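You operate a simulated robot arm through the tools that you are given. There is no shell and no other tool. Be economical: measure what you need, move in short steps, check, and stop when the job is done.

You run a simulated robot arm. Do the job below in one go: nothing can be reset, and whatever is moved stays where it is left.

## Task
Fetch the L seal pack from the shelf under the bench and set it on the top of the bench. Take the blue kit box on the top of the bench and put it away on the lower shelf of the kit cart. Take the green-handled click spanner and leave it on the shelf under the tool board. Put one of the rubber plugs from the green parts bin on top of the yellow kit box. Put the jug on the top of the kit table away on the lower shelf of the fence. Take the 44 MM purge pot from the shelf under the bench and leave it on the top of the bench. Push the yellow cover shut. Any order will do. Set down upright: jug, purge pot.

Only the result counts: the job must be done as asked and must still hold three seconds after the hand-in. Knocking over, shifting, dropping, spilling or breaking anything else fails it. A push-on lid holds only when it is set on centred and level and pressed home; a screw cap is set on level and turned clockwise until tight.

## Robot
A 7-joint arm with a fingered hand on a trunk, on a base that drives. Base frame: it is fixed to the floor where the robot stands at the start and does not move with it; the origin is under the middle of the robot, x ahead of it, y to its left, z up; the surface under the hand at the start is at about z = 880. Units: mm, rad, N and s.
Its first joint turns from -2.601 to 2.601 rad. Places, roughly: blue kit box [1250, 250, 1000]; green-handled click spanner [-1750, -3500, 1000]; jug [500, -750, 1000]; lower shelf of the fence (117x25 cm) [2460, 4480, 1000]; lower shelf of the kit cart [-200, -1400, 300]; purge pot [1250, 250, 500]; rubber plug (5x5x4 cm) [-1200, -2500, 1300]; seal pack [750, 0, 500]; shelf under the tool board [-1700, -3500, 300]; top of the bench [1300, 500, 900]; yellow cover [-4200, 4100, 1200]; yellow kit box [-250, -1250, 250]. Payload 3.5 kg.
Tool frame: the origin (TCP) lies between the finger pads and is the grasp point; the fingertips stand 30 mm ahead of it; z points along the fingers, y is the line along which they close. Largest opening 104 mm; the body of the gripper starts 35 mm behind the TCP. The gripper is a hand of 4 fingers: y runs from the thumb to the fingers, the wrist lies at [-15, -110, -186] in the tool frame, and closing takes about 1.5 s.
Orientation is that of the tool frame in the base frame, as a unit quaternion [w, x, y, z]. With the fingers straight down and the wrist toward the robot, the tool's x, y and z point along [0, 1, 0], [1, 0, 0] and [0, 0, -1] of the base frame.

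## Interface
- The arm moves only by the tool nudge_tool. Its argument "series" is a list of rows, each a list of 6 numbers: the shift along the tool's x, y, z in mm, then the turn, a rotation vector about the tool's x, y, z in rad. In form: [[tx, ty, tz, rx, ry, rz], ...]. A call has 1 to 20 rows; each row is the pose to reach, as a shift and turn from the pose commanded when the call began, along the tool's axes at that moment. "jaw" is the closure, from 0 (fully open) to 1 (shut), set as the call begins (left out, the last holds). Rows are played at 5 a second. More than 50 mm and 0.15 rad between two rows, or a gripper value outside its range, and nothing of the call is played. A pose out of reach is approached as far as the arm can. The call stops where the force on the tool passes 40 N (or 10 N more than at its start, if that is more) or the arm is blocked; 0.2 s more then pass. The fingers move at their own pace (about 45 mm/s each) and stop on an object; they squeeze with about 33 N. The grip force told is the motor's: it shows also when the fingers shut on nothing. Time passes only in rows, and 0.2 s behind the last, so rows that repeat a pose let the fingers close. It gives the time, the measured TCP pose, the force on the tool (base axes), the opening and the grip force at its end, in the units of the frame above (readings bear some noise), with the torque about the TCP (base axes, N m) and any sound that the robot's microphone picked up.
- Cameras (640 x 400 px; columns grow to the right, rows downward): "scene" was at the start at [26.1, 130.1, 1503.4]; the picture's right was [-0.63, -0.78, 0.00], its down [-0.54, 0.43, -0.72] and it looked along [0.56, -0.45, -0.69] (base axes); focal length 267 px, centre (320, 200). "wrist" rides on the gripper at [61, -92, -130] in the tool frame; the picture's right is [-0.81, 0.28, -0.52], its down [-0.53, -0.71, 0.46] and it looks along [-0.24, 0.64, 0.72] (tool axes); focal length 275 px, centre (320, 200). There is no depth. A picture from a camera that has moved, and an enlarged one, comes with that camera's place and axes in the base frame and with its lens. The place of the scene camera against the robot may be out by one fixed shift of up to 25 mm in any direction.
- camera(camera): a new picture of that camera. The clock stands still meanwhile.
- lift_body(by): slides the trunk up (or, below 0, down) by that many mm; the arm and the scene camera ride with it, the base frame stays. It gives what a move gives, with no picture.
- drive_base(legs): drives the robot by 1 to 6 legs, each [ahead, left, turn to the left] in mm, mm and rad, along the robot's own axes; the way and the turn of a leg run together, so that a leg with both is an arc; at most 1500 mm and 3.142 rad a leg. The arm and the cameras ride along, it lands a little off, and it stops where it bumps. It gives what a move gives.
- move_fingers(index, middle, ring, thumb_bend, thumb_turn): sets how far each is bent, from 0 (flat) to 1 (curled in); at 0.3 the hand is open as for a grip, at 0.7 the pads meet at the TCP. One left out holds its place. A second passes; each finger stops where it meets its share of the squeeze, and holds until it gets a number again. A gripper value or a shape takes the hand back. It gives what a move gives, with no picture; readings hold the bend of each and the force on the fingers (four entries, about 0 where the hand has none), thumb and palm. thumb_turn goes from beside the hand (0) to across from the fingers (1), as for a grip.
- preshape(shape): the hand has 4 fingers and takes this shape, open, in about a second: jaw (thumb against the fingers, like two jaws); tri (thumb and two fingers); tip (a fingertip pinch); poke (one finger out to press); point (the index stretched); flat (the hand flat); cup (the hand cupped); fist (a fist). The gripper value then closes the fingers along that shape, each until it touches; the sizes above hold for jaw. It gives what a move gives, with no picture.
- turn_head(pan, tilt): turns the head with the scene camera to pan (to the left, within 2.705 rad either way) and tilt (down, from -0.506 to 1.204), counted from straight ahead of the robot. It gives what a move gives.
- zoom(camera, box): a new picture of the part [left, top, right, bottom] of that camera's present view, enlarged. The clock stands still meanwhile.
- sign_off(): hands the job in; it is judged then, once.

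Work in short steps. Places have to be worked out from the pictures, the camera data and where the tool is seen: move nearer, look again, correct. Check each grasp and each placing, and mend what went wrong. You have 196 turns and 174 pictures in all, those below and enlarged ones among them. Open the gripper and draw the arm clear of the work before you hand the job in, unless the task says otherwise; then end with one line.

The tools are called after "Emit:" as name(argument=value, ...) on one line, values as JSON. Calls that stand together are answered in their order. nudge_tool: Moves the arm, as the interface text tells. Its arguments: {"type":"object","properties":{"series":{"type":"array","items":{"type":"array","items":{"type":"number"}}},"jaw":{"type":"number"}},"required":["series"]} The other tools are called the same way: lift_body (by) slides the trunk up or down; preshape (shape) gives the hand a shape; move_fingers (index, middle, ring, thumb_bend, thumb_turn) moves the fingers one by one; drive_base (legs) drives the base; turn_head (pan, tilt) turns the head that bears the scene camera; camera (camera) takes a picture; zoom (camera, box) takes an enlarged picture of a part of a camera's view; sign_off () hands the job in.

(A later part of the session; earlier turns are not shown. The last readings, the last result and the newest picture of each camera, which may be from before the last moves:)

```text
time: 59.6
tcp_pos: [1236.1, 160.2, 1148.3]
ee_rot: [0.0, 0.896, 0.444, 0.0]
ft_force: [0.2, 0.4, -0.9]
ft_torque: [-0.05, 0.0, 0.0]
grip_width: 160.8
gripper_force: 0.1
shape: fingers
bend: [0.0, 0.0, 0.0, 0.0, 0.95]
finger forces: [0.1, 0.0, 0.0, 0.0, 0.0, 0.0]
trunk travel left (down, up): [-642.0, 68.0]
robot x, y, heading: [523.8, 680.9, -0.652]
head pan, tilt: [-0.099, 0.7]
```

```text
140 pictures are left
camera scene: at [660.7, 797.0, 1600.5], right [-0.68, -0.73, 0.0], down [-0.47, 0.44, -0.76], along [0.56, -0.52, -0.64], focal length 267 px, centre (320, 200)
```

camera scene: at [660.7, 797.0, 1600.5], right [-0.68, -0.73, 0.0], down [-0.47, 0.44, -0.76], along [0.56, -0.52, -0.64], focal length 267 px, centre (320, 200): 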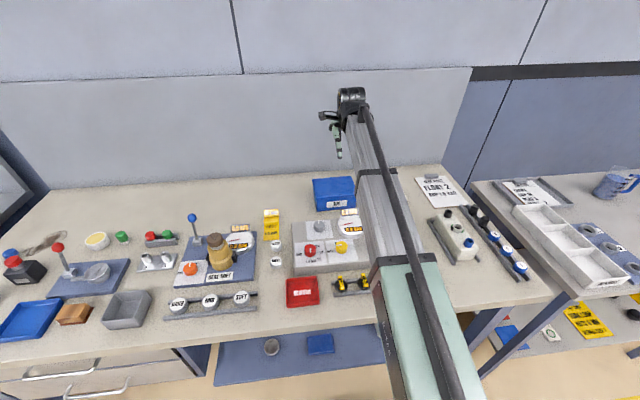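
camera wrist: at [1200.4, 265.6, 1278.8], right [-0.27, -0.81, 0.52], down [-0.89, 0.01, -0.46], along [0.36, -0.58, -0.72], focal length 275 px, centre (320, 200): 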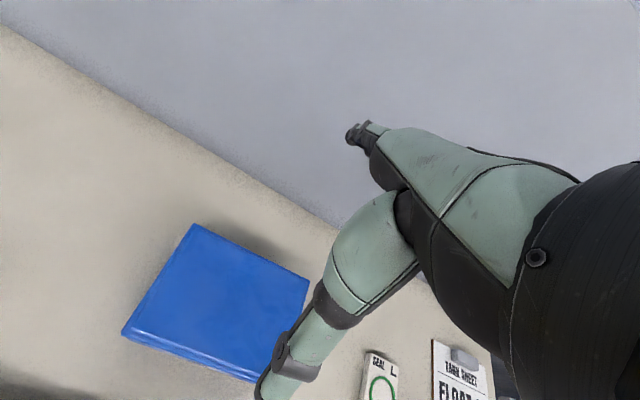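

Lid corners give the centre at (1237, 163) and the box turned about 0.06 rad from the hand. I shift 20 left (to dodge the gauge display) and 6 forward, turn -0.06 and descend partway.

Emit:
nudge_tool(series=[[20, 6, 0, 0, 0, -0.06], [20, 6, 50, 0, 0, -0.06], [20, 6, 100, 0, 0, -0.06], [20, 6, 140, 0, 0, -0.06]])

Emit:
camera(camera="wrist")

Emit:
zoom(camera="scene", box=[260, 120, 420, 280])

```text
time: 60.6
tcp_pos: [1252.7, 173.6, 1011.6]
ee_rot: [-0.001, 0.882, 0.471, 0.0]
ft_force: [-0.2, -0.5, 0.3]
ft_torque: [-0.02, 0.03, 0.0]
grip_width: 160.6
gripper_force: 0.0
shape: fingers
bend: [0.0, 0.0, 0.0, 0.0, 0.95]
finger forces: [0.0, 0.1, 0.0, 0.0, 0.0, 0.1]
trunk travel left (down, up): [-642.0, 68.0]
robot x, y, heading: [525.4, 681.9, -0.649]
head pan, tilt: [-0.099, 0.7]
```

```text
139 pictures are left
camera wrist: at [1210.9, 275.1, 1141.2], right [-0.22, -0.83, 0.52], down [-0.89, -0.05, -0.46], along [0.4, -0.56, -0.72], focal length 275 px, centre (320, 200)
```

wrist: 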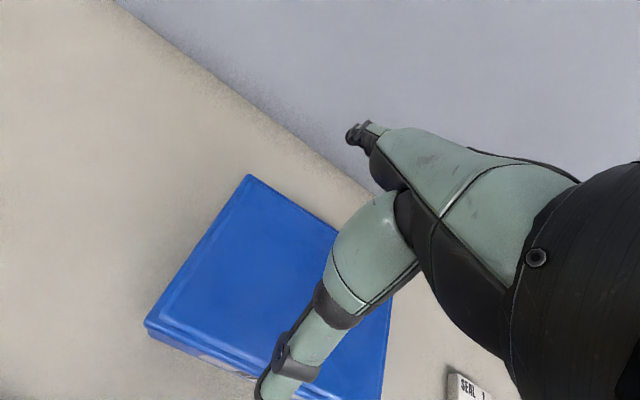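

```text
2.50 times, centred on (340, 200) of scene
camera zoom: at [660.9, 797.0, 1600.5], right [-0.68, -0.73, 0.0], down [-0.47, 0.44, -0.76], along [0.56, -0.52, -0.64], focal length 666 px, centre (270, 200)
```

zoom: 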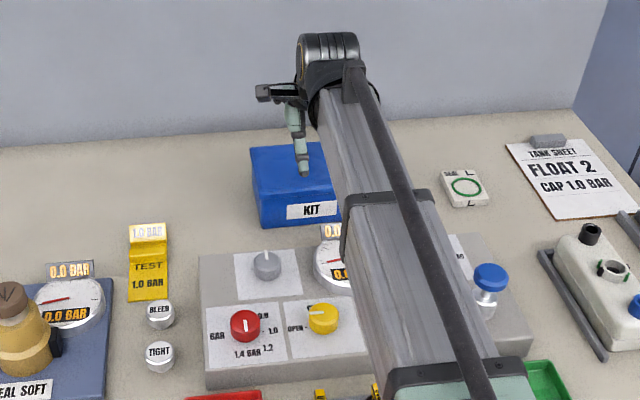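

Alignment is consistent. I descend further in small rows to TCP z 937.

Emit:
nudge_tool(series=[[0, 0, 25, 0, 0, 0], [0, 0, 45, 0, 0, 0], [0, 0, 60, 0, 0, 0], [0, 0, 75, 0, 0, 0]])

Emit:
camera(camera="wrist")

Emit:
zoom(camera="scene", box=[280, 130, 400, 230])

```text
time: 61.4
tcp_pos: [1253.1, 173.3, 959.8]
ee_rot: [0.006, 0.883, 0.47, 0.004]
ft_force: [-5.5, 3.9, 27.6]
ft_torque: [1.08, 1.42, 0.04]
grip_width: 162.3
gripper_force: 13.9
shape: fingers
bend: [0.0, 0.0, 0.0, 0.0, 0.95]
finger forces: [0.1, 0.0, 0.0, 0.0, 28.6, 0.0]
trunk travel left (down, up): [-642.0, 68.0]
robot x, y, heading: [527.6, 682.5, -0.655]
head pan, tilt: [-0.099, 0.7]
stopped in row 4: the force on the tool passed its limit at 52 N (the readings are from after the stop); the commanded pose is now the measured one
```

```text
137 pictures are left
camera wrist: at [1209.7, 276.0, 1088.6], right [-0.23, -0.82, 0.52], down [-0.88, -0.05, -0.47], along [0.41, -0.57, -0.72], focal length 275 px, centre (320, 200)
```

wrist: 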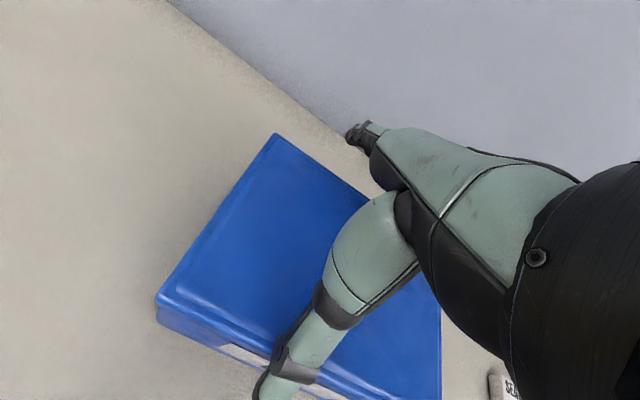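

```text
4.00 times, centred on (340, 180) of scene
camera zoom: at [657.7, 799.0, 1601.1], right [-0.68, -0.73, 0.0], down [-0.47, 0.44, -0.77], along [0.56, -0.52, -0.64], focal length 1066 px, centre (240, 280)
```

zoom: 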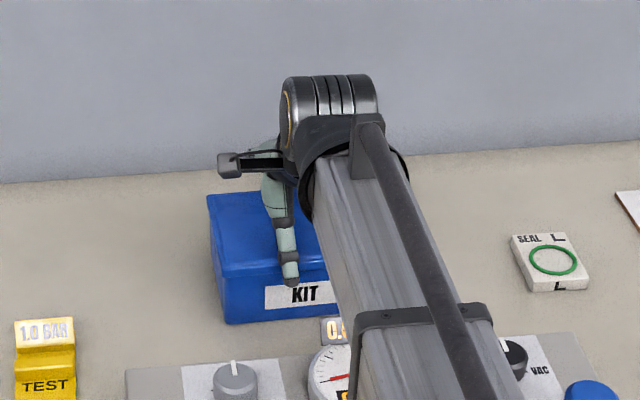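

The thumb rests on the lid's front edge. I raise, shift 15 toward the robot, and descend again gently.

Emit:
nudge_tool(series=[[0, 0, -20, 0, 0, 0], [0, -16, -20, 0, 0, 0], [0, -16, 0, 0, 0, 0], [0, -16, 10, 0, 0, 0], [0, -16, 18, 0, 0, 0], [0, -16, 24, 0, 0, 0]])

Emit:
camera(camera="wrist")

```text
time: 62.8
tcp_pos: [1240.8, 182.3, 935.6]
ee_rot: [0.007, 0.882, 0.471, 0.005]
ft_force: [-4.0, -1.0, 30.4]
ft_torque: [0.04, -0.1, -0.01]
grip_width: 164.6
gripper_force: 13.6
shape: fingers
bend: [0.0, 0.0, 0.0, 0.0, 0.95]
finger forces: [5.8, 1.9, 3.7, 0.0, 16.3, 0.0]
trunk travel left (down, up): [-642.0, 68.0]
robot x, y, heading: [526.9, 684.2, -0.652]
head pan, tilt: [-0.099, 0.7]
```

```text
135 pictures are left
camera wrist: at [1197.0, 285.5, 1064.4], right [-0.23, -0.82, 0.52], down [-0.88, -0.05, -0.47], along [0.41, -0.57, -0.71], focal length 275 px, centre (320, 200)
```

wrist: 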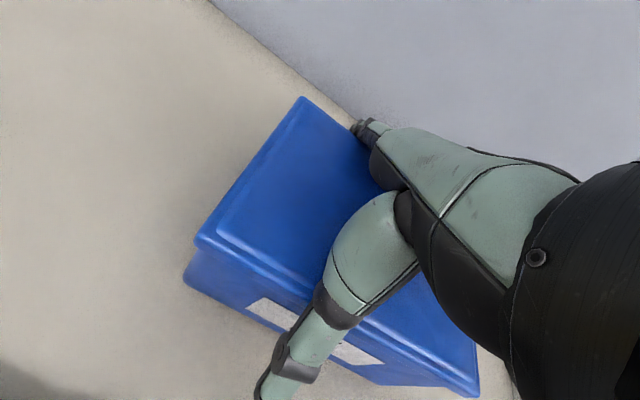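

Fingers and thumb now straddle the lid. I close the fingers onto the box.

Emit:
move_fingers(index=0.6, middle=0.6, ring=0.6, thumb_bend=0.6)

Emit:
camera(camera="wrist")

```text
time: 63.2
tcp_pos: [1242.1, 181.2, 937.6]
ee_rot: [0.011, 0.882, 0.471, 0.006]
ft_force: [-0.3, 1.1, 23.1]
ft_torque: [-0.32, -0.42, 0.88]
grip_width: 154.6
gripper_force: 63.7
shape: fingers
bend: [0.02, 0.26, 0.0, 0.29, 0.92]
finger forces: [15.1, 26.9, 20.2, 0.1, 64.0, 0.1]
trunk travel left (down, up): [-642.0, 68.0]
robot x, y, heading: [523.9, 680.7, -0.652]
head pan, tilt: [-0.099, 0.7]
stopped: the force on the tool passed its limit at 43 N (the readings are from after the stop); the commanded pose is now the measured one
```

```text
134 pictures are left
camera wrist: at [1198.3, 285.2, 1065.6], right [-0.23, -0.82, 0.52], down [-0.88, -0.05, -0.47], along [0.41, -0.57, -0.71], focal length 275 px, centre (320, 200)
```

wrist: 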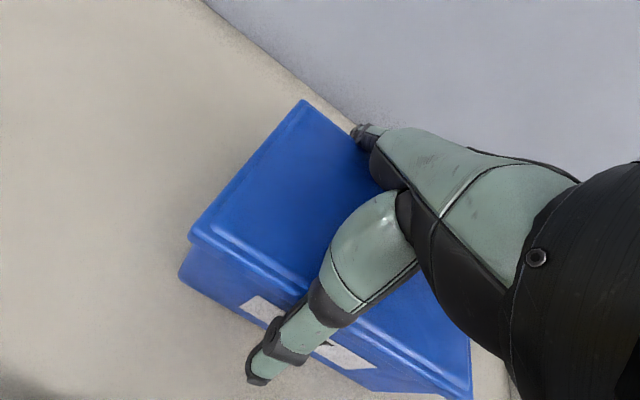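

The hand grips with about 64 N. I lift slowly 40 mm and check.

Emit:
nudge_tool(series=[[0, 0, -5, 0, 0, 0], [0, 0, -10, 0, 0, 0], [0, 0, -20, 0, 0, 0], [0, 0, -30, 0, 0, 0], [0, 0, -40, 0, 0, 0]])

Emit:
camera(camera="wrist")

Emit:
zoom(camera="scene", box=[260, 120, 420, 280])

```text
time: 64.4
tcp_pos: [1243.3, 182.2, 972.7]
ee_rot: [0.007, 0.883, 0.47, 0.003]
ft_force: [0.0, 0.6, -3.0]
ft_torque: [0.03, 0.01, -0.02]
grip_width: 131.1
gripper_force: 34.9
shape: fingers
bend: [0.06, 0.26, 0.01, 0.51, 0.91]
finger forces: [3.8, 15.5, 13.5, 0.0, 36.3, 0.0]
trunk travel left (down, up): [-642.0, 68.0]
robot x, y, heading: [522.5, 680.9, -0.65]
head pan, tilt: [-0.099, 0.7]
```

```text
133 pictures are left
camera wrist: at [1199.6, 284.9, 1102.3], right [-0.23, -0.82, 0.52], down [-0.88, -0.05, -0.47], along [0.41, -0.57, -0.71], focal length 275 px, centre (320, 200)
```

wrist: 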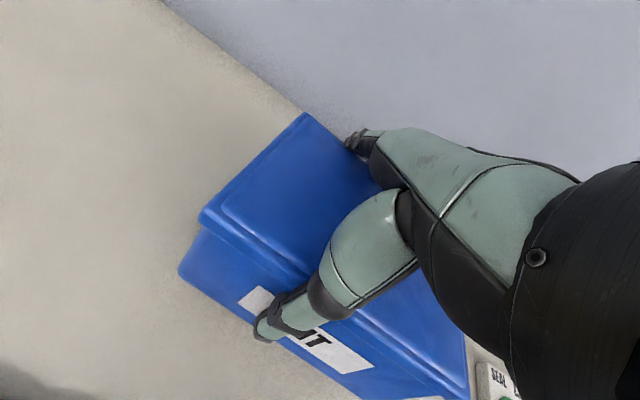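

```text
2.50 times, centred on (340, 200) of scene
camera zoom: at [660.9, 796.8, 1600.4], right [-0.68, -0.73, 0.0], down [-0.47, 0.44, -0.76], along [0.56, -0.52, -0.64], focal length 666 px, centre (270, 200)
```

zoom: 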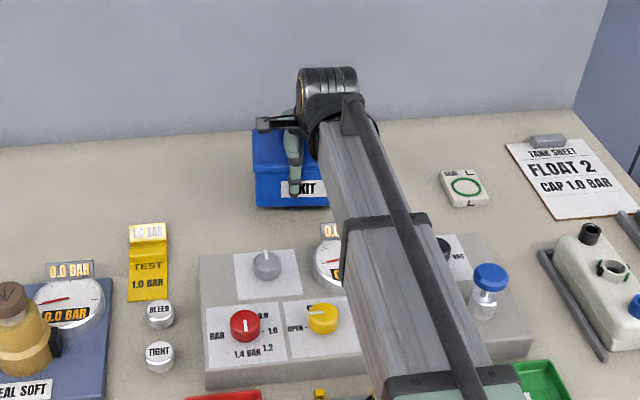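

The box is lifted (about 0.3 kg). I raise it more and draw the arm in.

Emit:
nudge_tool(series=[[0, 0, -40, 0, 0, 0], [0, 0, -80, 0, 0, 0], [0, 0, -120, 0, 0, 0], [0, -40, -140, 0, 0, 0], [0, -80, -140, 0, 0, 0], [0, -120, -140, 0, 0, 0], [0, -160, -140, 0, 0, 0], [0, -200, -140, 0, 0, 0], [0, -230, -140, 0, 0, 0]])

Emit:
drive_base(legs=[[-500, 0, 0]])

Emit:
camera(camera="wrist")

```text
time: 66.4
tcp_pos: [1049.5, 308.8, 1109.0]
ee_rot: [0.008, 0.883, 0.47, 0.004]
ft_force: [-0.2, -0.6, -2.5]
ft_torque: [0.04, -0.01, -0.03]
grip_width: 130.9
gripper_force: 34.6
shape: fingers
bend: [0.06, 0.26, 0.01, 0.51, 0.91]
finger forces: [3.7, 15.2, 13.6, 0.0, 35.6, 0.0]
trunk travel left (down, up): [-642.0, 68.0]
robot x, y, heading: [524.8, 681.8, -0.649]
head pan, tilt: [-0.099, 0.7]
```

```text
time: 69.4
tcp_pos: [639.3, 621.0, 1109.9]
ee_rot: [0.007, 0.882, 0.472, 0.004]
ft_force: [-0.1, 0.4, -3.2]
ft_torque: [0.07, -0.03, 0.01]
grip_width: 131.0
gripper_force: 33.6
shape: fingers
bend: [0.06, 0.26, 0.01, 0.51, 0.91]
finger forces: [3.6, 15.2, 13.5, 0.1, 35.3, 0.0]
trunk travel left (down, up): [-642.0, 68.0]
robot x, y, heading: [110.1, 991.6, -0.649]
head pan, tilt: [-0.099, 0.7]
```

```text
131 pictures are left
camera wrist: at [595.7, 724.6, 1237.4], right [-0.23, -0.82, 0.52], down [-0.88, -0.05, -0.47], along [0.41, -0.57, -0.71], focal length 275 px, centre (320, 200)
```

wrist: 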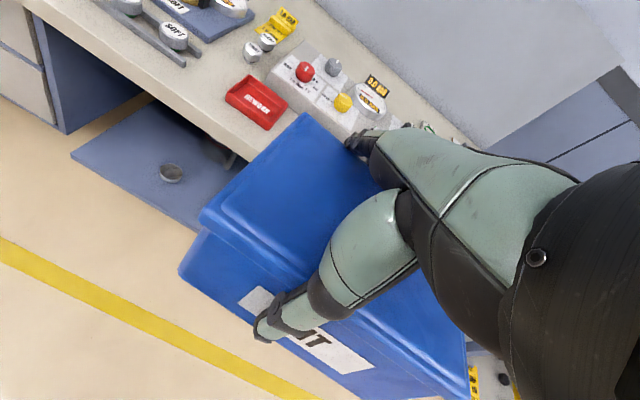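

The box is secure. Before driving right toward the cart I look to the right for obstacles.

Emit:
turn_head(pan=-1.3, tilt=0.5)

Emit:
camera(camera="scene")

```text
time: 70.8
tcp_pos: [640.7, 621.0, 1108.7]
ee_rot: [0.008, 0.882, 0.472, 0.003]
ft_force: [0.4, -1.2, -2.5]
ft_torque: [0.1, -0.02, 0.01]
grip_width: 130.9
gripper_force: 33.7
shape: fingers
bend: [0.06, 0.26, 0.01, 0.51, 0.91]
finger forces: [3.7, 15.1, 13.7, 0.0, 35.4, 0.0]
trunk travel left (down, up): [-642.0, 68.0]
robot x, y, heading: [114.7, 991.6, -0.644]
head pan, tilt: [-1.3, 0.499]
```

```text
130 pictures are left
camera scene: at [154.4, 1081.9, 1618.2], right [-0.93, 0.37, 0.0], down [0.18, 0.45, -0.88], along [-0.32, -0.82, -0.48], focal length 267 px, centre (320, 200)
```

scene: 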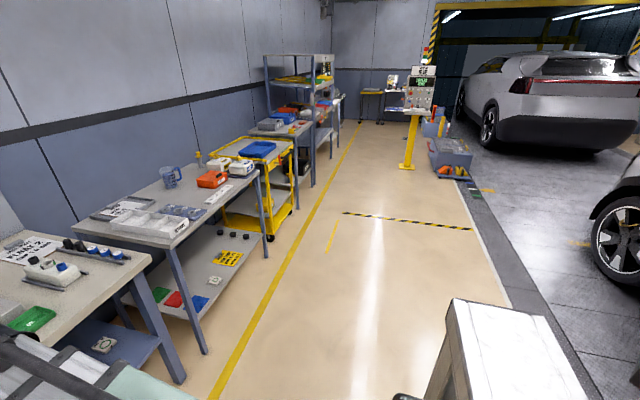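

The way along the lane is clear. I drive right about 2000 mm with the box held high and then look at the cart.

Emit:
drive_base(legs=[[0, -1450, 0], [0, -520, 0]])

Emit:
turn_head(pan=0, tilt=0.7)

Emit:
camera(camera="scene")

```text
time: 80.6
tcp_pos: [-426.9, -945.0, 1109.1]
ee_rot: [0.008, 0.859, 0.512, 0.005]
ft_force: [-0.2, -0.5, -3.1]
ft_torque: [0.08, -0.01, 0.02]
grip_width: 130.6
gripper_force: 33.7
shape: fingers
bend: [0.06, 0.26, 0.01, 0.51, 0.91]
finger forces: [3.6, 15.1, 13.6, 0.0, 35.2, 0.0]
trunk travel left (down, up): [-642.0, 68.0]
robot x, y, heading: [-984.3, -622.9, -0.557]
head pan, tilt: [-1.3, 0.499]
```

```text
time: 82.1
tcp_pos: [-426.2, -944.4, 1109.1]
ee_rot: [0.008, 0.859, 0.512, 0.004]
ft_force: [-1.4, 0.6, -2.6]
ft_torque: [0.07, 0.01, 0.0]
grip_width: 130.9
gripper_force: 33.6
shape: fingers
bend: [0.06, 0.26, 0.01, 0.51, 0.91]
finger forces: [3.6, 15.1, 13.7, 0.0, 35.3, 0.1]
trunk travel left (down, up): [-642.0, 68.0]
robot x, y, heading: [-982.2, -625.9, -0.554]
head pan, tilt: [0.0, 0.7]
```

```text
129 pictures are left
camera scene: at [-853.5, -489.0, 1600.5], right [-0.53, -0.85, 0.0], down [-0.55, 0.34, -0.76], along [0.65, -0.4, -0.64], focal length 267 px, centre (320, 200)
```

scene: 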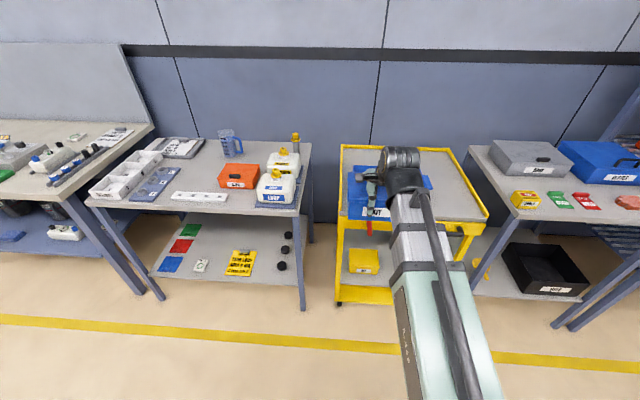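

The cart is ahead, its lower shelf holding the yellow kit box at left. I square up, back off 250 and lower the trunk to look at the lower shelf.

Emit:
drive_base(legs=[[-250, 0, -0.09]])

Emit:
lift_body(by=-400)

Emit:
turn_head(pan=-0.05, tilt=0.5)

Emit:
camera(camera="scene")

```text
time: 83.9
tcp_pos: [-659.3, -851.9, 1108.6]
ee_rot: [0.008, 0.88, 0.475, 0.004]
ft_force: [-0.5, 0.8, -3.0]
ft_torque: [0.05, -0.03, 0.01]
grip_width: 131.1
gripper_force: 33.8
shape: fingers
bend: [0.06, 0.26, 0.01, 0.51, 0.91]
finger forces: [3.6, 14.9, 13.6, 0.0, 35.2, 0.0]
trunk travel left (down, up): [-642.0, 68.0]
robot x, y, heading: [-1192.4, -484.6, -0.638]
head pan, tilt: [0.0, 0.7]
```

```text
time: 87.7
tcp_pos: [-658.9, -852.0, 707.6]
ee_rot: [0.008, 0.88, 0.475, 0.004]
ft_force: [-0.1, -0.1, -2.7]
ft_torque: [0.08, -0.03, 0.01]
grip_width: 131.1
gripper_force: 33.2
shape: fingers
bend: [0.06, 0.26, 0.01, 0.51, 0.91]
finger forces: [3.6, 15.0, 13.6, 0.0, 34.9, 0.0]
trunk travel left (down, up): [-242.0, 468.0]
robot x, y, heading: [-1184.2, -484.1, -0.641]
head pan, tilt: [0.0, 0.7]
```

```text
time: 88.4
tcp_pos: [-659.9, -852.3, 708.1]
ee_rot: [0.007, 0.88, 0.476, 0.003]
ft_force: [0.3, 0.0, -3.1]
ft_torque: [0.11, 0.01, -0.02]
grip_width: 131.0
gripper_force: 33.4
shape: fingers
bend: [0.06, 0.26, 0.01, 0.51, 0.91]
finger forces: [3.6, 15.0, 13.6, 0.1, 34.9, 0.1]
trunk travel left (down, up): [-242.0, 468.0]
robot x, y, heading: [-1188.7, -481.1, -0.64]
head pan, tilt: [-0.051, 0.499]
```

```text
128 pictures are left
camera scene: at [-1045.0, -368.6, 1218.2], right [-0.64, -0.77, 0.0], down [-0.37, 0.31, -0.88], along [0.68, -0.56, -0.48], focal length 267 px, centre (320, 200)
```

scene: 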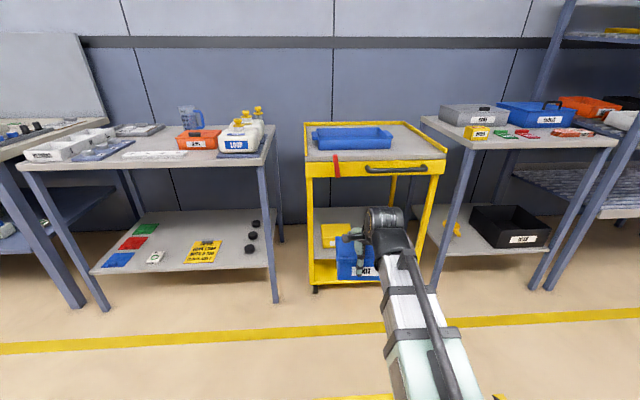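

I zoom on the cart's lower shelf.

Emit:
zoom(camera="scene", box=[280, 110, 460, 300])

Emit:
camera(camera="wrist")

```text
2.11 times, centred on (370, 205) of scene
camera zoom: at [-1045.0, -368.6, 1218.2], right [-0.64, -0.77, 0.0], down [-0.37, 0.31, -0.88], along [0.68, -0.56, -0.48], focal length 561 px, centre (215, 190)
```

zoom: 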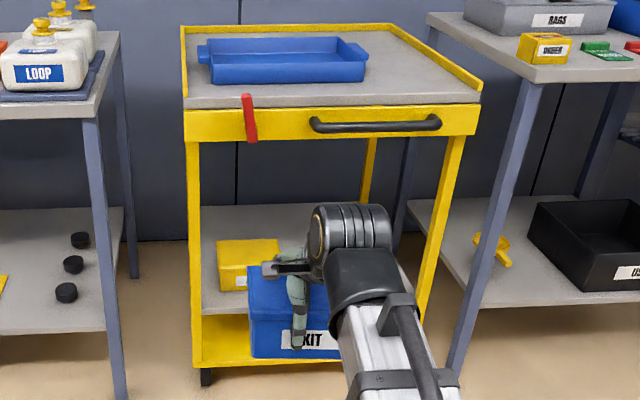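

```text
126 pictures are left
camera wrist: at [-703.7, -749.6, 837.2], right [-0.22, -0.82, 0.52], down [-0.88, -0.06, -0.47], along [0.42, -0.56, -0.71], focal length 275 px, centre (320, 200)
```

wrist: 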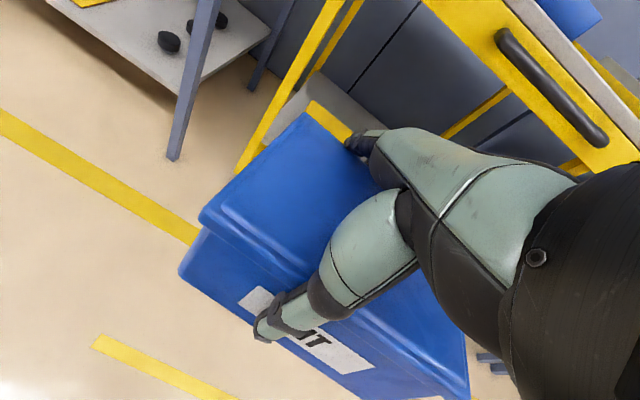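

Deck is at z≈300, cart opening about s -930..-1469 in row coordinates, with the yellow box at the left part. I shift right 190, turn slightly to match the cart, and lower so the box passes under the top tray.

Emit:
drive_base(legs=[[0, -190, -0.05]])

Emit:
lift_body(by=-240)

Emit:
nudge_tool(series=[[0, 0, 20, 0, 0, 0], [0, 0, 40, 0, 0, 0], [0, 0, 55, 0, 0, 0]])

Emit:
drive_base(legs=[[250, 0, 0]])

Emit:
camera(camera="scene")

Emit:
camera(camera="wrist")

```text
time: 90.0
tcp_pos: [-801.8, -1034.3, 708.8]
ee_rot: [0.008, 0.892, 0.451, 0.004]
ft_force: [0.3, 0.7, -2.7]
ft_torque: [0.06, 0.0, 0.01]
grip_width: 130.9
gripper_force: 34.2
shape: fingers
bend: [0.06, 0.26, 0.01, 0.51, 0.91]
finger forces: [3.7, 14.9, 13.5, 0.0, 34.7, 0.1]
trunk travel left (down, up): [-242.0, 468.0]
robot x, y, heading: [-1309.6, -636.7, -0.693]
head pan, tilt: [-0.051, 0.499]
```

```text
time: 92.5
tcp_pos: [-800.4, -1033.1, 468.0]
ee_rot: [0.008, 0.892, 0.452, 0.004]
ft_force: [-0.3, 0.4, -2.8]
ft_torque: [0.1, 0.0, 0.02]
grip_width: 131.1
gripper_force: 33.4
shape: fingers
bend: [0.06, 0.26, 0.01, 0.51, 0.91]
finger forces: [3.6, 14.9, 13.6, 0.0, 34.7, 0.0]
trunk travel left (down, up): [-2.0, 708.0]
robot x, y, heading: [-1310.7, -641.4, -0.695]
head pan, tilt: [-0.051, 0.499]
```

```text
time: 93.3
tcp_pos: [-800.7, -1034.6, 413.2]
ee_rot: [0.007, 0.892, 0.452, 0.004]
ft_force: [1.3, 0.2, -2.6]
ft_torque: [0.07, 0.01, 0.02]
grip_width: 131.0
gripper_force: 33.3
shape: fingers
bend: [0.06, 0.26, 0.01, 0.51, 0.91]
finger forces: [3.5, 14.9, 13.6, 0.0, 34.7, 0.1]
trunk travel left (down, up): [-2.0, 708.0]
robot x, y, heading: [-1308.1, -637.3, -0.693]
head pan, tilt: [-0.051, 0.499]
```

```text
time: 95.1
tcp_pos: [-609.6, -1192.5, 413.9]
ee_rot: [0.008, 0.892, 0.452, 0.004]
ft_force: [0.1, -0.6, -2.8]
ft_torque: [0.08, 0.0, -0.04]
grip_width: 130.8
gripper_force: 33.6
shape: fingers
bend: [0.06, 0.26, 0.01, 0.51, 0.91]
finger forces: [3.6, 14.8, 13.6, 0.0, 34.6, 0.0]
trunk travel left (down, up): [-2.0, 708.0]
robot x, y, heading: [-1118.4, -799.0, -0.695]
head pan, tilt: [-0.051, 0.499]
```

```text
125 pictures are left
camera scene: at [-969.9, -689.3, 978.2], right [-0.68, -0.74, 0.0], down [-0.35, 0.32, -0.88], along [0.65, -0.59, -0.48], focal length 267 px, centre (320, 200)
```

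scene: 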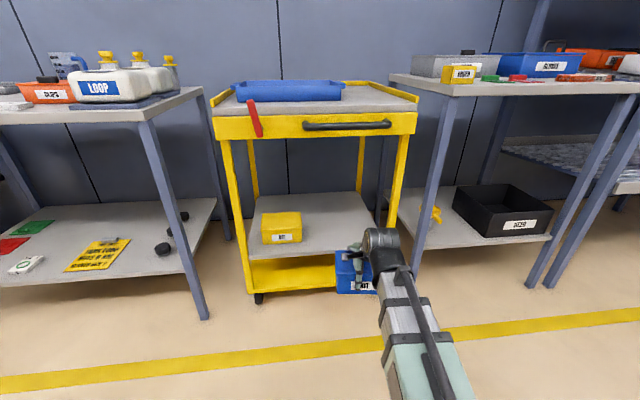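

```text
124 pictures are left
camera wrist: at [-648.4, -1088.5, 542.3], right [-0.27, -0.81, 0.52], down [-0.88, -0.01, -0.47], along [0.38, -0.59, -0.71], focal length 275 px, centre (320, 200)
```

wrist: 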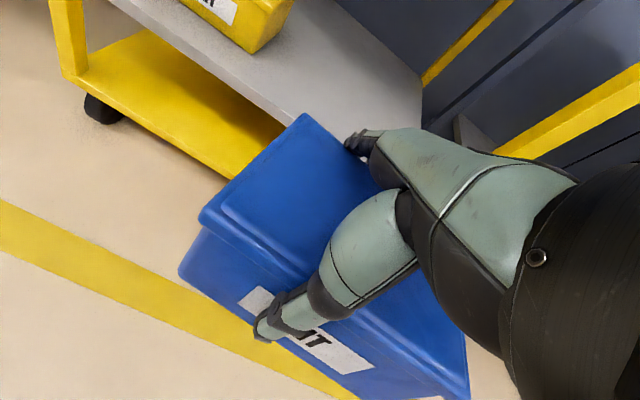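

The deck is about 300 high; the box is well aligned and centred between the yellow box and the right post. I drive straight in 360 with 15 left.

Emit:
drive_base(legs=[[350, 18, 0]])

Emit:
camera(camera="scene")

Emit:
camera(camera="wrist")

```text
time: 97.4
tcp_pos: [-329.2, -1406.9, 413.4]
ee_rot: [0.008, 0.893, 0.45, 0.003]
ft_force: [0.5, -0.3, -3.0]
ft_torque: [0.02, 0.02, 0.01]
grip_width: 130.9
gripper_force: 32.8
shape: fingers
bend: [0.06, 0.26, 0.01, 0.51, 0.91]
finger forces: [3.5, 14.7, 13.6, 0.0, 34.4, 0.1]
trunk travel left (down, up): [-2.0, 708.0]
robot x, y, heading: [-838.5, -1008.4, -0.693]
head pan, tilt: [-0.051, 0.499]
```

```text
123 pictures are left
camera scene: at [-687.5, -901.4, 978.2], right [-0.68, -0.73, 0.0], down [-0.35, 0.33, -0.88], along [0.64, -0.6, -0.48], focal length 267 px, centre (320, 200)
```

scene: 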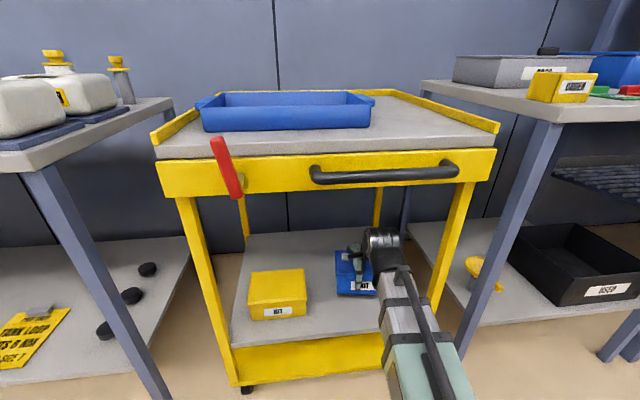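

```text
122 pictures are left
camera wrist: at [-367.5, -1301.9, 542.3], right [-0.27, -0.81, 0.52], down [-0.88, -0.01, -0.47], along [0.38, -0.59, -0.71], focal length 275 px, centre (320, 200)
```

wrist: 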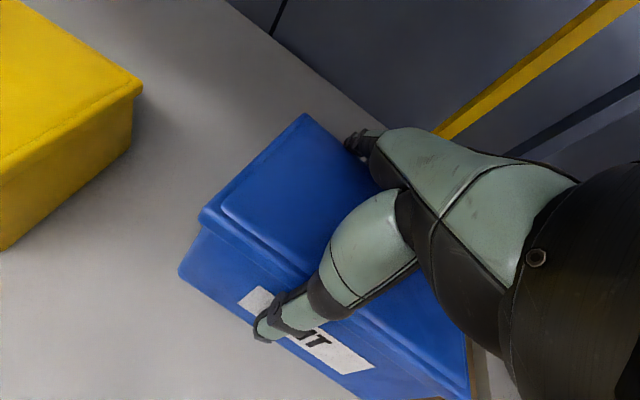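

Over the deck with room on both sides. I shift 20 left and descend to contact.

Emit:
nudge_tool(series=[[20, 0, 0, 0, 0, 0], [20, 0, 25, 0, 0, 0], [20, 0, 42, 0, 0, 0], [20, 0, 52, 0, 0, 0], [20, 0, 57, 0, 0, 0], [20, 0, 62, 0, 0, 0], [20, 0, 67, 0, 0, 0], [20, 0, 72, 0, 0, 0]])

Emit:
camera(camera="wrist")

```text
time: 98.4
tcp_pos: [-315.7, -1393.9, 368.8]
ee_rot: [0.015, 0.893, 0.449, 0.009]
ft_force: [-6.6, 5.7, 29.2]
ft_torque: [-1.12, -1.07, -0.1]
grip_width: 131.8
gripper_force: 34.2
shape: fingers
bend: [0.05, 0.26, 0.0, 0.52, 0.91]
finger forces: [7.1, 15.5, 11.7, 0.1, 34.5, 0.0]
trunk travel left (down, up): [-2.0, 708.0]
robot x, y, heading: [-833.8, -1008.7, -0.699]
head pan, tilt: [-0.051, 0.499]
stopped in row 5: the force on the tool passed its limit at 45 N (the readings are from after the stop); the commanded pose is now the measured one
```

```text
121 pictures are left
camera wrist: at [-356.3, -1287.2, 495.4], right [-0.28, -0.8, 0.53], down [-0.88, -0.01, -0.48], along [0.39, -0.59, -0.7], focal length 275 px, centre (320, 200)
```

wrist: 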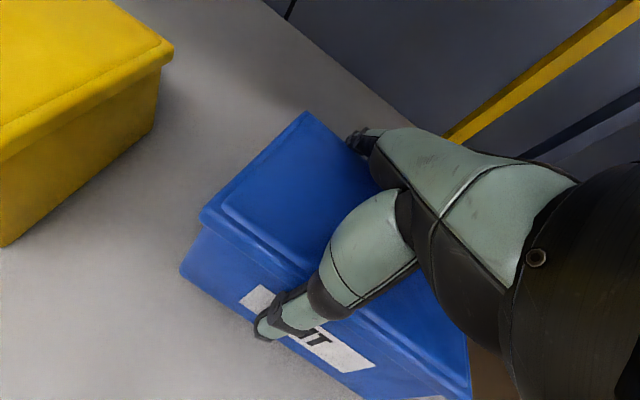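

The far edge of the box touched first (torque shows it). I tip the hand by -0.08 about its x to level the box and settle it.

Emit:
nudge_tool(series=[[0, 0, -3, -0.04, 0, 0], [0, 0, -3, -0.08, 0, 0], [0, 0, 1, -0.09, 0, 0], [0, 0, 4, -0.1, 0, 0]])

```text
time: 99.4
tcp_pos: [-315.4, -1393.6, 362.1]
ee_rot: [0.057, 0.891, 0.449, 0.029]
ft_force: [-5.5, 2.9, 14.1]
ft_torque: [-0.71, -0.6, -0.12]
grip_width: 131.3
gripper_force: 35.0
shape: fingers
bend: [0.06, 0.26, 0.01, 0.51, 0.91]
finger forces: [4.9, 16.4, 12.4, 0.0, 35.9, 0.0]
trunk travel left (down, up): [-2.0, 708.0]
robot x, y, heading: [-837.2, -1010.8, -0.694]
head pan, tilt: [-0.051, 0.499]
```

Still far-edge contact but lower; I tip a bit more and lower a few mm.

Emit:
nudge_tool(series=[[0, 0, 1, -0.04, 0, 0], [0, 0, 4, -0.06, 0, 0], [0, 0, 6, -0.07, 0, 0]])

Emit:
camera(camera="wrist")

```text
time: 100.1
tcp_pos: [-313.7, -1394.1, 362.0]
ee_rot: [0.088, 0.889, 0.447, 0.046]
ft_force: [-3.2, 2.2, 30.1]
ft_torque: [1.27, 1.11, 0.21]
grip_width: 132.0
gripper_force: 35.6
shape: fingers
bend: [0.07, 0.26, 0.02, 0.5, 0.91]
finger forces: [2.6, 14.0, 11.9, 0.0, 42.9, 0.0]
trunk travel left (down, up): [-2.0, 708.0]
robot x, y, heading: [-838.0, -1010.0, -0.695]
head pan, tilt: [-0.051, 0.499]
stopped in row 3: the force on the tool passed its limit at 43 N (the readings are from after the stop); the commanded pose is now the measured one
```

```text
120 pictures are left
camera wrist: at [-370.6, -1276.2, 470.5], right [-0.35, -0.75, 0.56], down [-0.81, -0.06, -0.59], along [0.48, -0.66, -0.58], focal length 275 px, centre (320, 200)
```

wrist: 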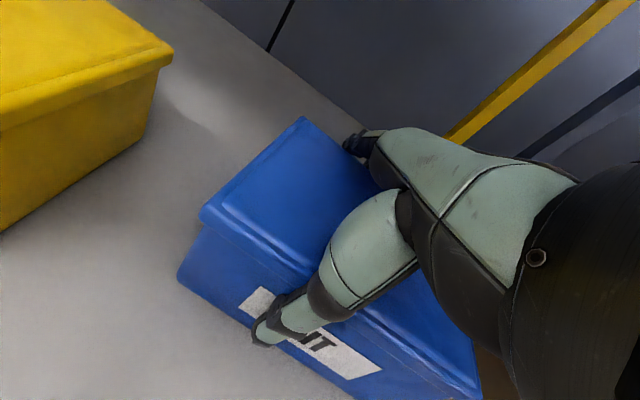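

The near edge now touches too: it sits flat. I open the fingers fully.

Emit:
move_fingers(index=0, middle=0, ring=0, thumb_bend=0)

Emit:
nudge_tool(series=[[0, 0, -4, 0.05, 0, 0], [0, 0, -10, 0.1, 0, 0], [0, 0, -16, 0.15, 0, 0], [0, 0, -22, 0.19, 0, 0]])

Emit:
camera(camera="wrist")

```text
time: 101.1
tcp_pos: [-314.0, -1393.7, 358.2]
ee_rot: [0.086, 0.89, 0.447, 0.044]
ft_force: [0.3, -0.4, 0.3]
ft_torque: [-0.01, 0.02, 0.02]
grip_width: 160.7
gripper_force: 0.0
shape: fingers
bend: [0.0, 0.0, 0.0, 0.0, 0.95]
finger forces: [0.0, 0.1, 0.0, 0.1, 0.1, 0.1]
trunk travel left (down, up): [-2.0, 708.0]
robot x, y, heading: [-838.0, -1013.3, -0.701]
head pan, tilt: [-0.051, 0.499]
```

```text
time: 102.1
tcp_pos: [-318.2, -1392.2, 378.8]
ee_rot: [0.0, 0.893, 0.449, 0.001]
ft_force: [-0.2, 0.3, -0.8]
ft_torque: [-0.03, 0.0, 0.01]
grip_width: 161.0
gripper_force: 0.1
shape: fingers
bend: [0.0, 0.0, 0.0, 0.0, 0.95]
finger forces: [0.1, 0.0, 0.1, 0.1, 0.0, 0.0]
trunk travel left (down, up): [-2.0, 708.0]
robot x, y, heading: [-836.8, -1011.2, -0.696]
head pan, tilt: [-0.051, 0.499]
```

```text
119 pictures are left
camera wrist: at [-355.3, -1287.9, 509.7], right [-0.26, -0.81, 0.52], down [-0.89, 0.0, -0.46], along [0.37, -0.58, -0.72], focal length 275 px, centre (320, 200)
```

wrist: 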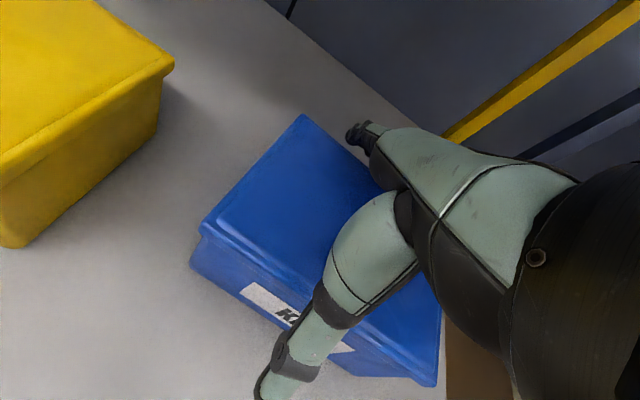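

Released cleanly, box flat on the shelf. I rise 80 and back the base out.

Emit:
nudge_tool(series=[[0, 0, -25, 0, 0, 0], [0, 0, -50, 0, 0, 0], [0, 0, -80, 0, 0, 0]])

Emit:
drive_base(legs=[[-700, 0, 0]])

Emit:
turn_head(pan=0, tilt=0.4)

Emit:
camera(camera="scene")

```text
time: 102.9
tcp_pos: [-319.4, -1389.1, 459.6]
ee_rot: [0.002, 0.893, 0.45, 0.002]
ft_force: [1.4, -0.1, 0.6]
ft_torque: [0.03, 0.01, 0.04]
grip_width: 160.9
gripper_force: 0.0
shape: fingers
bend: [0.0, 0.0, 0.0, 0.0, 0.95]
finger forces: [0.0, 0.1, 0.1, 0.0, 0.0, 0.1]
trunk travel left (down, up): [-2.0, 708.0]
robot x, y, heading: [-839.8, -1011.9, -0.701]
head pan, tilt: [-0.051, 0.499]
```

```text
time: 106.8
tcp_pos: [-856.8, -951.0, 459.4]
ee_rot: [0.001, 0.9, 0.436, 0.002]
ft_force: [-0.8, 0.1, 0.0]
ft_torque: [-0.01, 0.01, 0.03]
grip_width: 161.0
gripper_force: 0.2
shape: fingers
bend: [0.0, 0.0, 0.0, 0.0, 0.95]
finger forces: [0.0, 0.0, 0.0, 0.0, 0.0, 0.0]
trunk travel left (down, up): [-2.0, 708.0]
robot x, y, heading: [-1361.4, -556.3, -0.73]
head pan, tilt: [-0.051, 0.499]
```

```text
time: 107.4
tcp_pos: [-856.4, -950.5, 459.5]
ee_rot: [0.002, 0.9, 0.436, 0.002]
ft_force: [-0.2, 0.4, 0.1]
ft_torque: [-0.01, 0.0, -0.02]
grip_width: 160.8
gripper_force: 0.1
shape: fingers
bend: [0.0, 0.0, 0.0, 0.0, 0.95]
finger forces: [0.0, 0.0, 0.1, 0.1, 0.0, 0.1]
trunk travel left (down, up): [-2.0, 708.0]
robot x, y, heading: [-1364.0, -555.3, -0.729]
head pan, tilt: [0.0, 0.4]
```

```text
118 pictures are left
camera scene: at [-1207.5, -448.4, 987.3], right [-0.67, -0.75, 0.0], down [-0.29, 0.26, -0.92], along [0.69, -0.61, -0.39], focal length 267 px, centre (320, 200)
```

scene: 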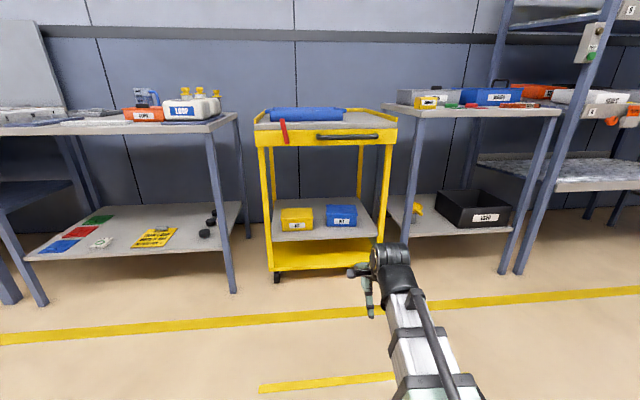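

The blue kit box stands on the cart's lower shelf. Next the plug: I raise the trunk, reset the hand, and drive right along the lane to the rack with the green bin.

Emit:
preshape(shape="jaw")

Emit:
lift_body(by=400)

Emit:
lift_body(by=306)

Emit:
drive_base(legs=[[0, -1300, 0.08]])

Emit:
turn_head(pan=0, tilt=0.45)

Emit:
camera(camera="scene")

```text
time: 108.3
tcp_pos: [-857.2, -949.8, 460.2]
ee_rot: [0.001, 0.9, 0.436, 0.002]
ft_force: [-0.4, 0.9, 0.1]
ft_torque: [-0.01, 0.01, 0.01]
grip_width: 104.0
gripper_force: 0.0
shape: jaw
bend: [0.3, 0.3, 0.3, 0.3, 0.97]
finger forces: [0.0, 0.1, 0.0, 0.0, 0.1, 0.0]
trunk travel left (down, up): [-2.0, 708.0]
robot x, y, heading: [-1360.9, -552.5, -0.729]
head pan, tilt: [0.0, 0.4]
```

```text
time: 112.2
tcp_pos: [-857.7, -950.3, 859.9]
ee_rot: [0.001, 0.9, 0.436, 0.002]
ft_force: [-0.1, -1.2, 0.2]
ft_torque: [0.0, -0.04, 0.01]
grip_width: 103.9
gripper_force: 0.1
shape: jaw
bend: [0.3, 0.3, 0.3, 0.3, 0.97]
finger forces: [0.0, 0.0, 0.0, 0.0, 0.0, 0.0]
trunk travel left (down, up): [-402.0, 308.0]
robot x, y, heading: [-1362.7, -555.5, -0.728]
head pan, tilt: [0.0, 0.4]
```

```text
time: 115.2
tcp_pos: [-858.1, -950.6, 1166.0]
ee_rot: [0.0, 0.9, 0.436, 0.002]
ft_force: [0.2, -0.9, 0.6]
ft_torque: [-0.01, 0.01, -0.03]
grip_width: 103.7
gripper_force: 0.0
shape: jaw
bend: [0.3, 0.3, 0.3, 0.3, 0.97]
finger forces: [0.1, 0.1, 0.1, 0.1, 0.0, 0.0]
trunk travel left (down, up): [-708.0, 2.0]
robot x, y, heading: [-1363.2, -554.3, -0.725]
head pan, tilt: [0.0, 0.4]
```

```text
time: 121.9
tcp_pos: [-1644.3, -1933.6, 1164.8]
ee_rot: [0.001, 0.874, 0.486, 0.001]
ft_force: [-0.3, 0.7, -0.4]
ft_torque: [0.03, 0.02, -0.01]
grip_width: 104.0
gripper_force: 0.1
shape: jaw
bend: [0.3, 0.3, 0.3, 0.3, 0.97]
finger forces: [0.0, 0.1, 0.0, 0.1, 0.0, 0.0]
trunk travel left (down, up): [-708.0, 2.0]
robot x, y, heading: [-2189.8, -1598.2, -0.615]
head pan, tilt: [0.0, 0.4]
```

```text
time: 122.5
tcp_pos: [-1643.9, -1934.1, 1165.5]
ee_rot: [0.0, 0.874, 0.485, 0.002]
ft_force: [-0.4, -0.2, -0.4]
ft_torque: [-0.02, 0.0, 0.01]
grip_width: 104.0
gripper_force: 0.0
shape: jaw
bend: [0.3, 0.3, 0.3, 0.3, 0.97]
finger forces: [0.0, 0.0, 0.1, 0.0, 0.0, 0.0]
trunk travel left (down, up): [-708.0, 2.0]
robot x, y, heading: [-2192.1, -1603.7, -0.616]
head pan, tilt: [0.0, 0.45]
```

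```text
117 pictures are left
camera scene: at [-2047.6, -1474.5, 1688.7], right [-0.58, -0.82, 0.0], down [-0.36, 0.25, -0.9], along [0.74, -0.52, -0.43], focal length 267 px, centre (320, 200)
```

scene: 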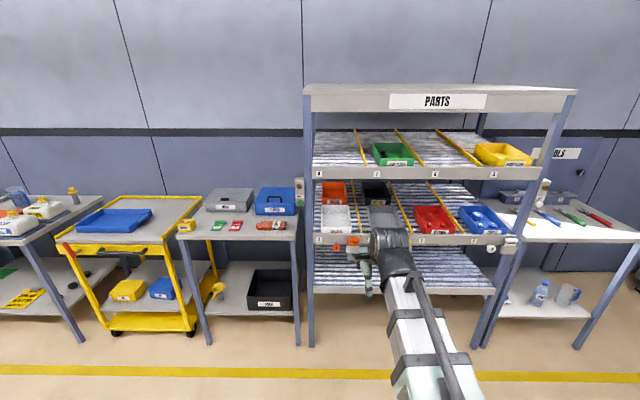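

The green bin is on the top tier of the PARTS rack; the spanners are on the tool table to the right. I zoom on both.

Emit:
zoom(camera="scene", box=[310, 85, 550, 245])

Emit:
zoom(camera="scene", box=[480, 140, 640, 320])

```text
2.50 times, centred on (430, 165) of scene
camera zoom: at [-2047.6, -1474.5, 1688.7], right [-0.58, -0.82, 0.0], down [-0.36, 0.25, -0.9], along [0.74, -0.52, -0.43], focal length 666 px, centre (45, 288)
```

zoom: 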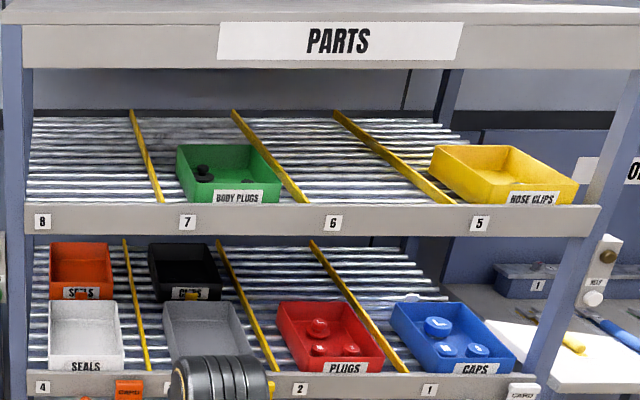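

```text
2.22 times, centred on (560, 230) of scene
camera zoom: at [-2047.6, -1474.5, 1688.7], right [-0.58, -0.82, 0.0], down [-0.36, 0.25, -0.9], along [0.74, -0.52, -0.43], focal length 592 px, centre (-213, 133)
```

zoom: 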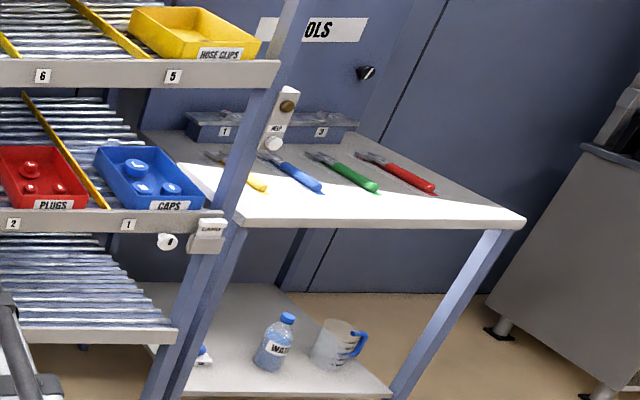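

The green bin holds black body plugs, in an opening about 1305–1550 high. I move closer, in line with the bin, to look in.

Emit:
drive_base(legs=[[300, -100, -0.03]])

Emit:
turn_head(pan=-0.1, tilt=0.4)

Emit:
camera(camera="scene")

Emit:
zoom(camera="scene", box=[250, 60, 430, 200])

```text
time: 124.6
tcp_pos: [-1471.6, -2201.5, 1165.7]
ee_rot: [0.0, 0.881, 0.474, 0.002]
ft_force: [-0.1, -0.1, -0.1]
ft_torque: [-0.03, 0.01, 0.0]
grip_width: 104.3
gripper_force: 0.1
shape: jaw
bend: [0.3, 0.3, 0.3, 0.3, 0.97]
finger forces: [0.0, 0.0, 0.1, 0.1, 0.0, 0.0]
trunk travel left (down, up): [-708.0, 2.0]
robot x, y, heading: [-2007.3, -1850.2, -0.647]
head pan, tilt: [0.0, 0.45]
```

```text
time: 125.3
tcp_pos: [-1472.1, -2202.5, 1165.7]
ee_rot: [0.0, 0.881, 0.472, 0.001]
ft_force: [0.3, 0.2, -0.4]
ft_torque: [-0.02, -0.03, -0.02]
grip_width: 104.2
gripper_force: 0.1
shape: jaw
bend: [0.3, 0.3, 0.3, 0.3, 0.97]
finger forces: [0.0, 0.0, 0.1, 0.0, 0.1, 0.0]
trunk travel left (down, up): [-708.0, 2.0]
robot x, y, heading: [-2005.9, -1851.2, -0.644]
head pan, tilt: [-0.099, 0.4]
```

```text
114 pictures are left
camera scene: at [-1867.8, -1739.6, 1693.4], right [-0.68, -0.74, 0.0], down [-0.29, 0.26, -0.92], along [0.68, -0.62, -0.39], focal length 267 px, centre (320, 200)
```

scene: 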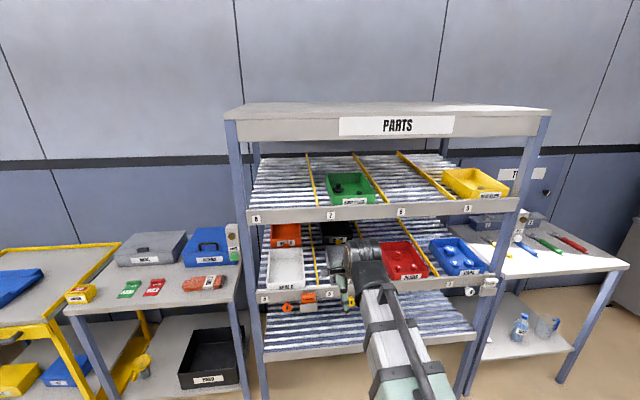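

```text
2.86 times, centred on (340, 130) of scene
camera zoom: at [-1867.8, -1739.6, 1693.4], right [-0.68, -0.74, 0.0], down [-0.29, 0.26, -0.92], along [0.68, -0.62, -0.39], focal length 762 px, centre (263, 400)
```

zoom: 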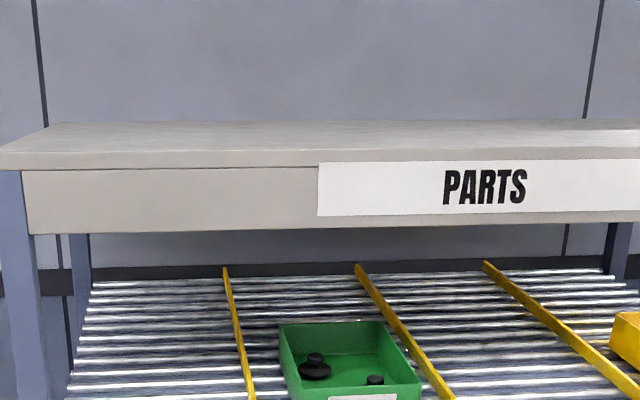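

I zoom on the bin itself.

Emit:
zoom(camera="scene", box=[315, 155, 395, 225])

```text
5.71 times, centred on (355, 190) of scene
camera zoom: at [-1867.8, -1739.6, 1693.4], right [-0.68, -0.74, 0.0], down [-0.29, 0.26, -0.92], along [0.68, -0.62, -0.39], focal length 1524 px, centre (120, 257)
```

zoom: 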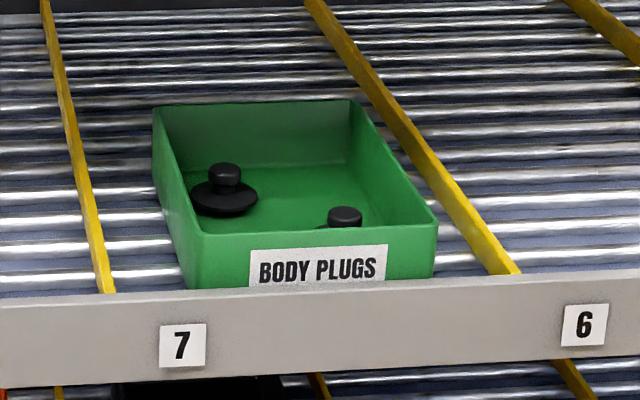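

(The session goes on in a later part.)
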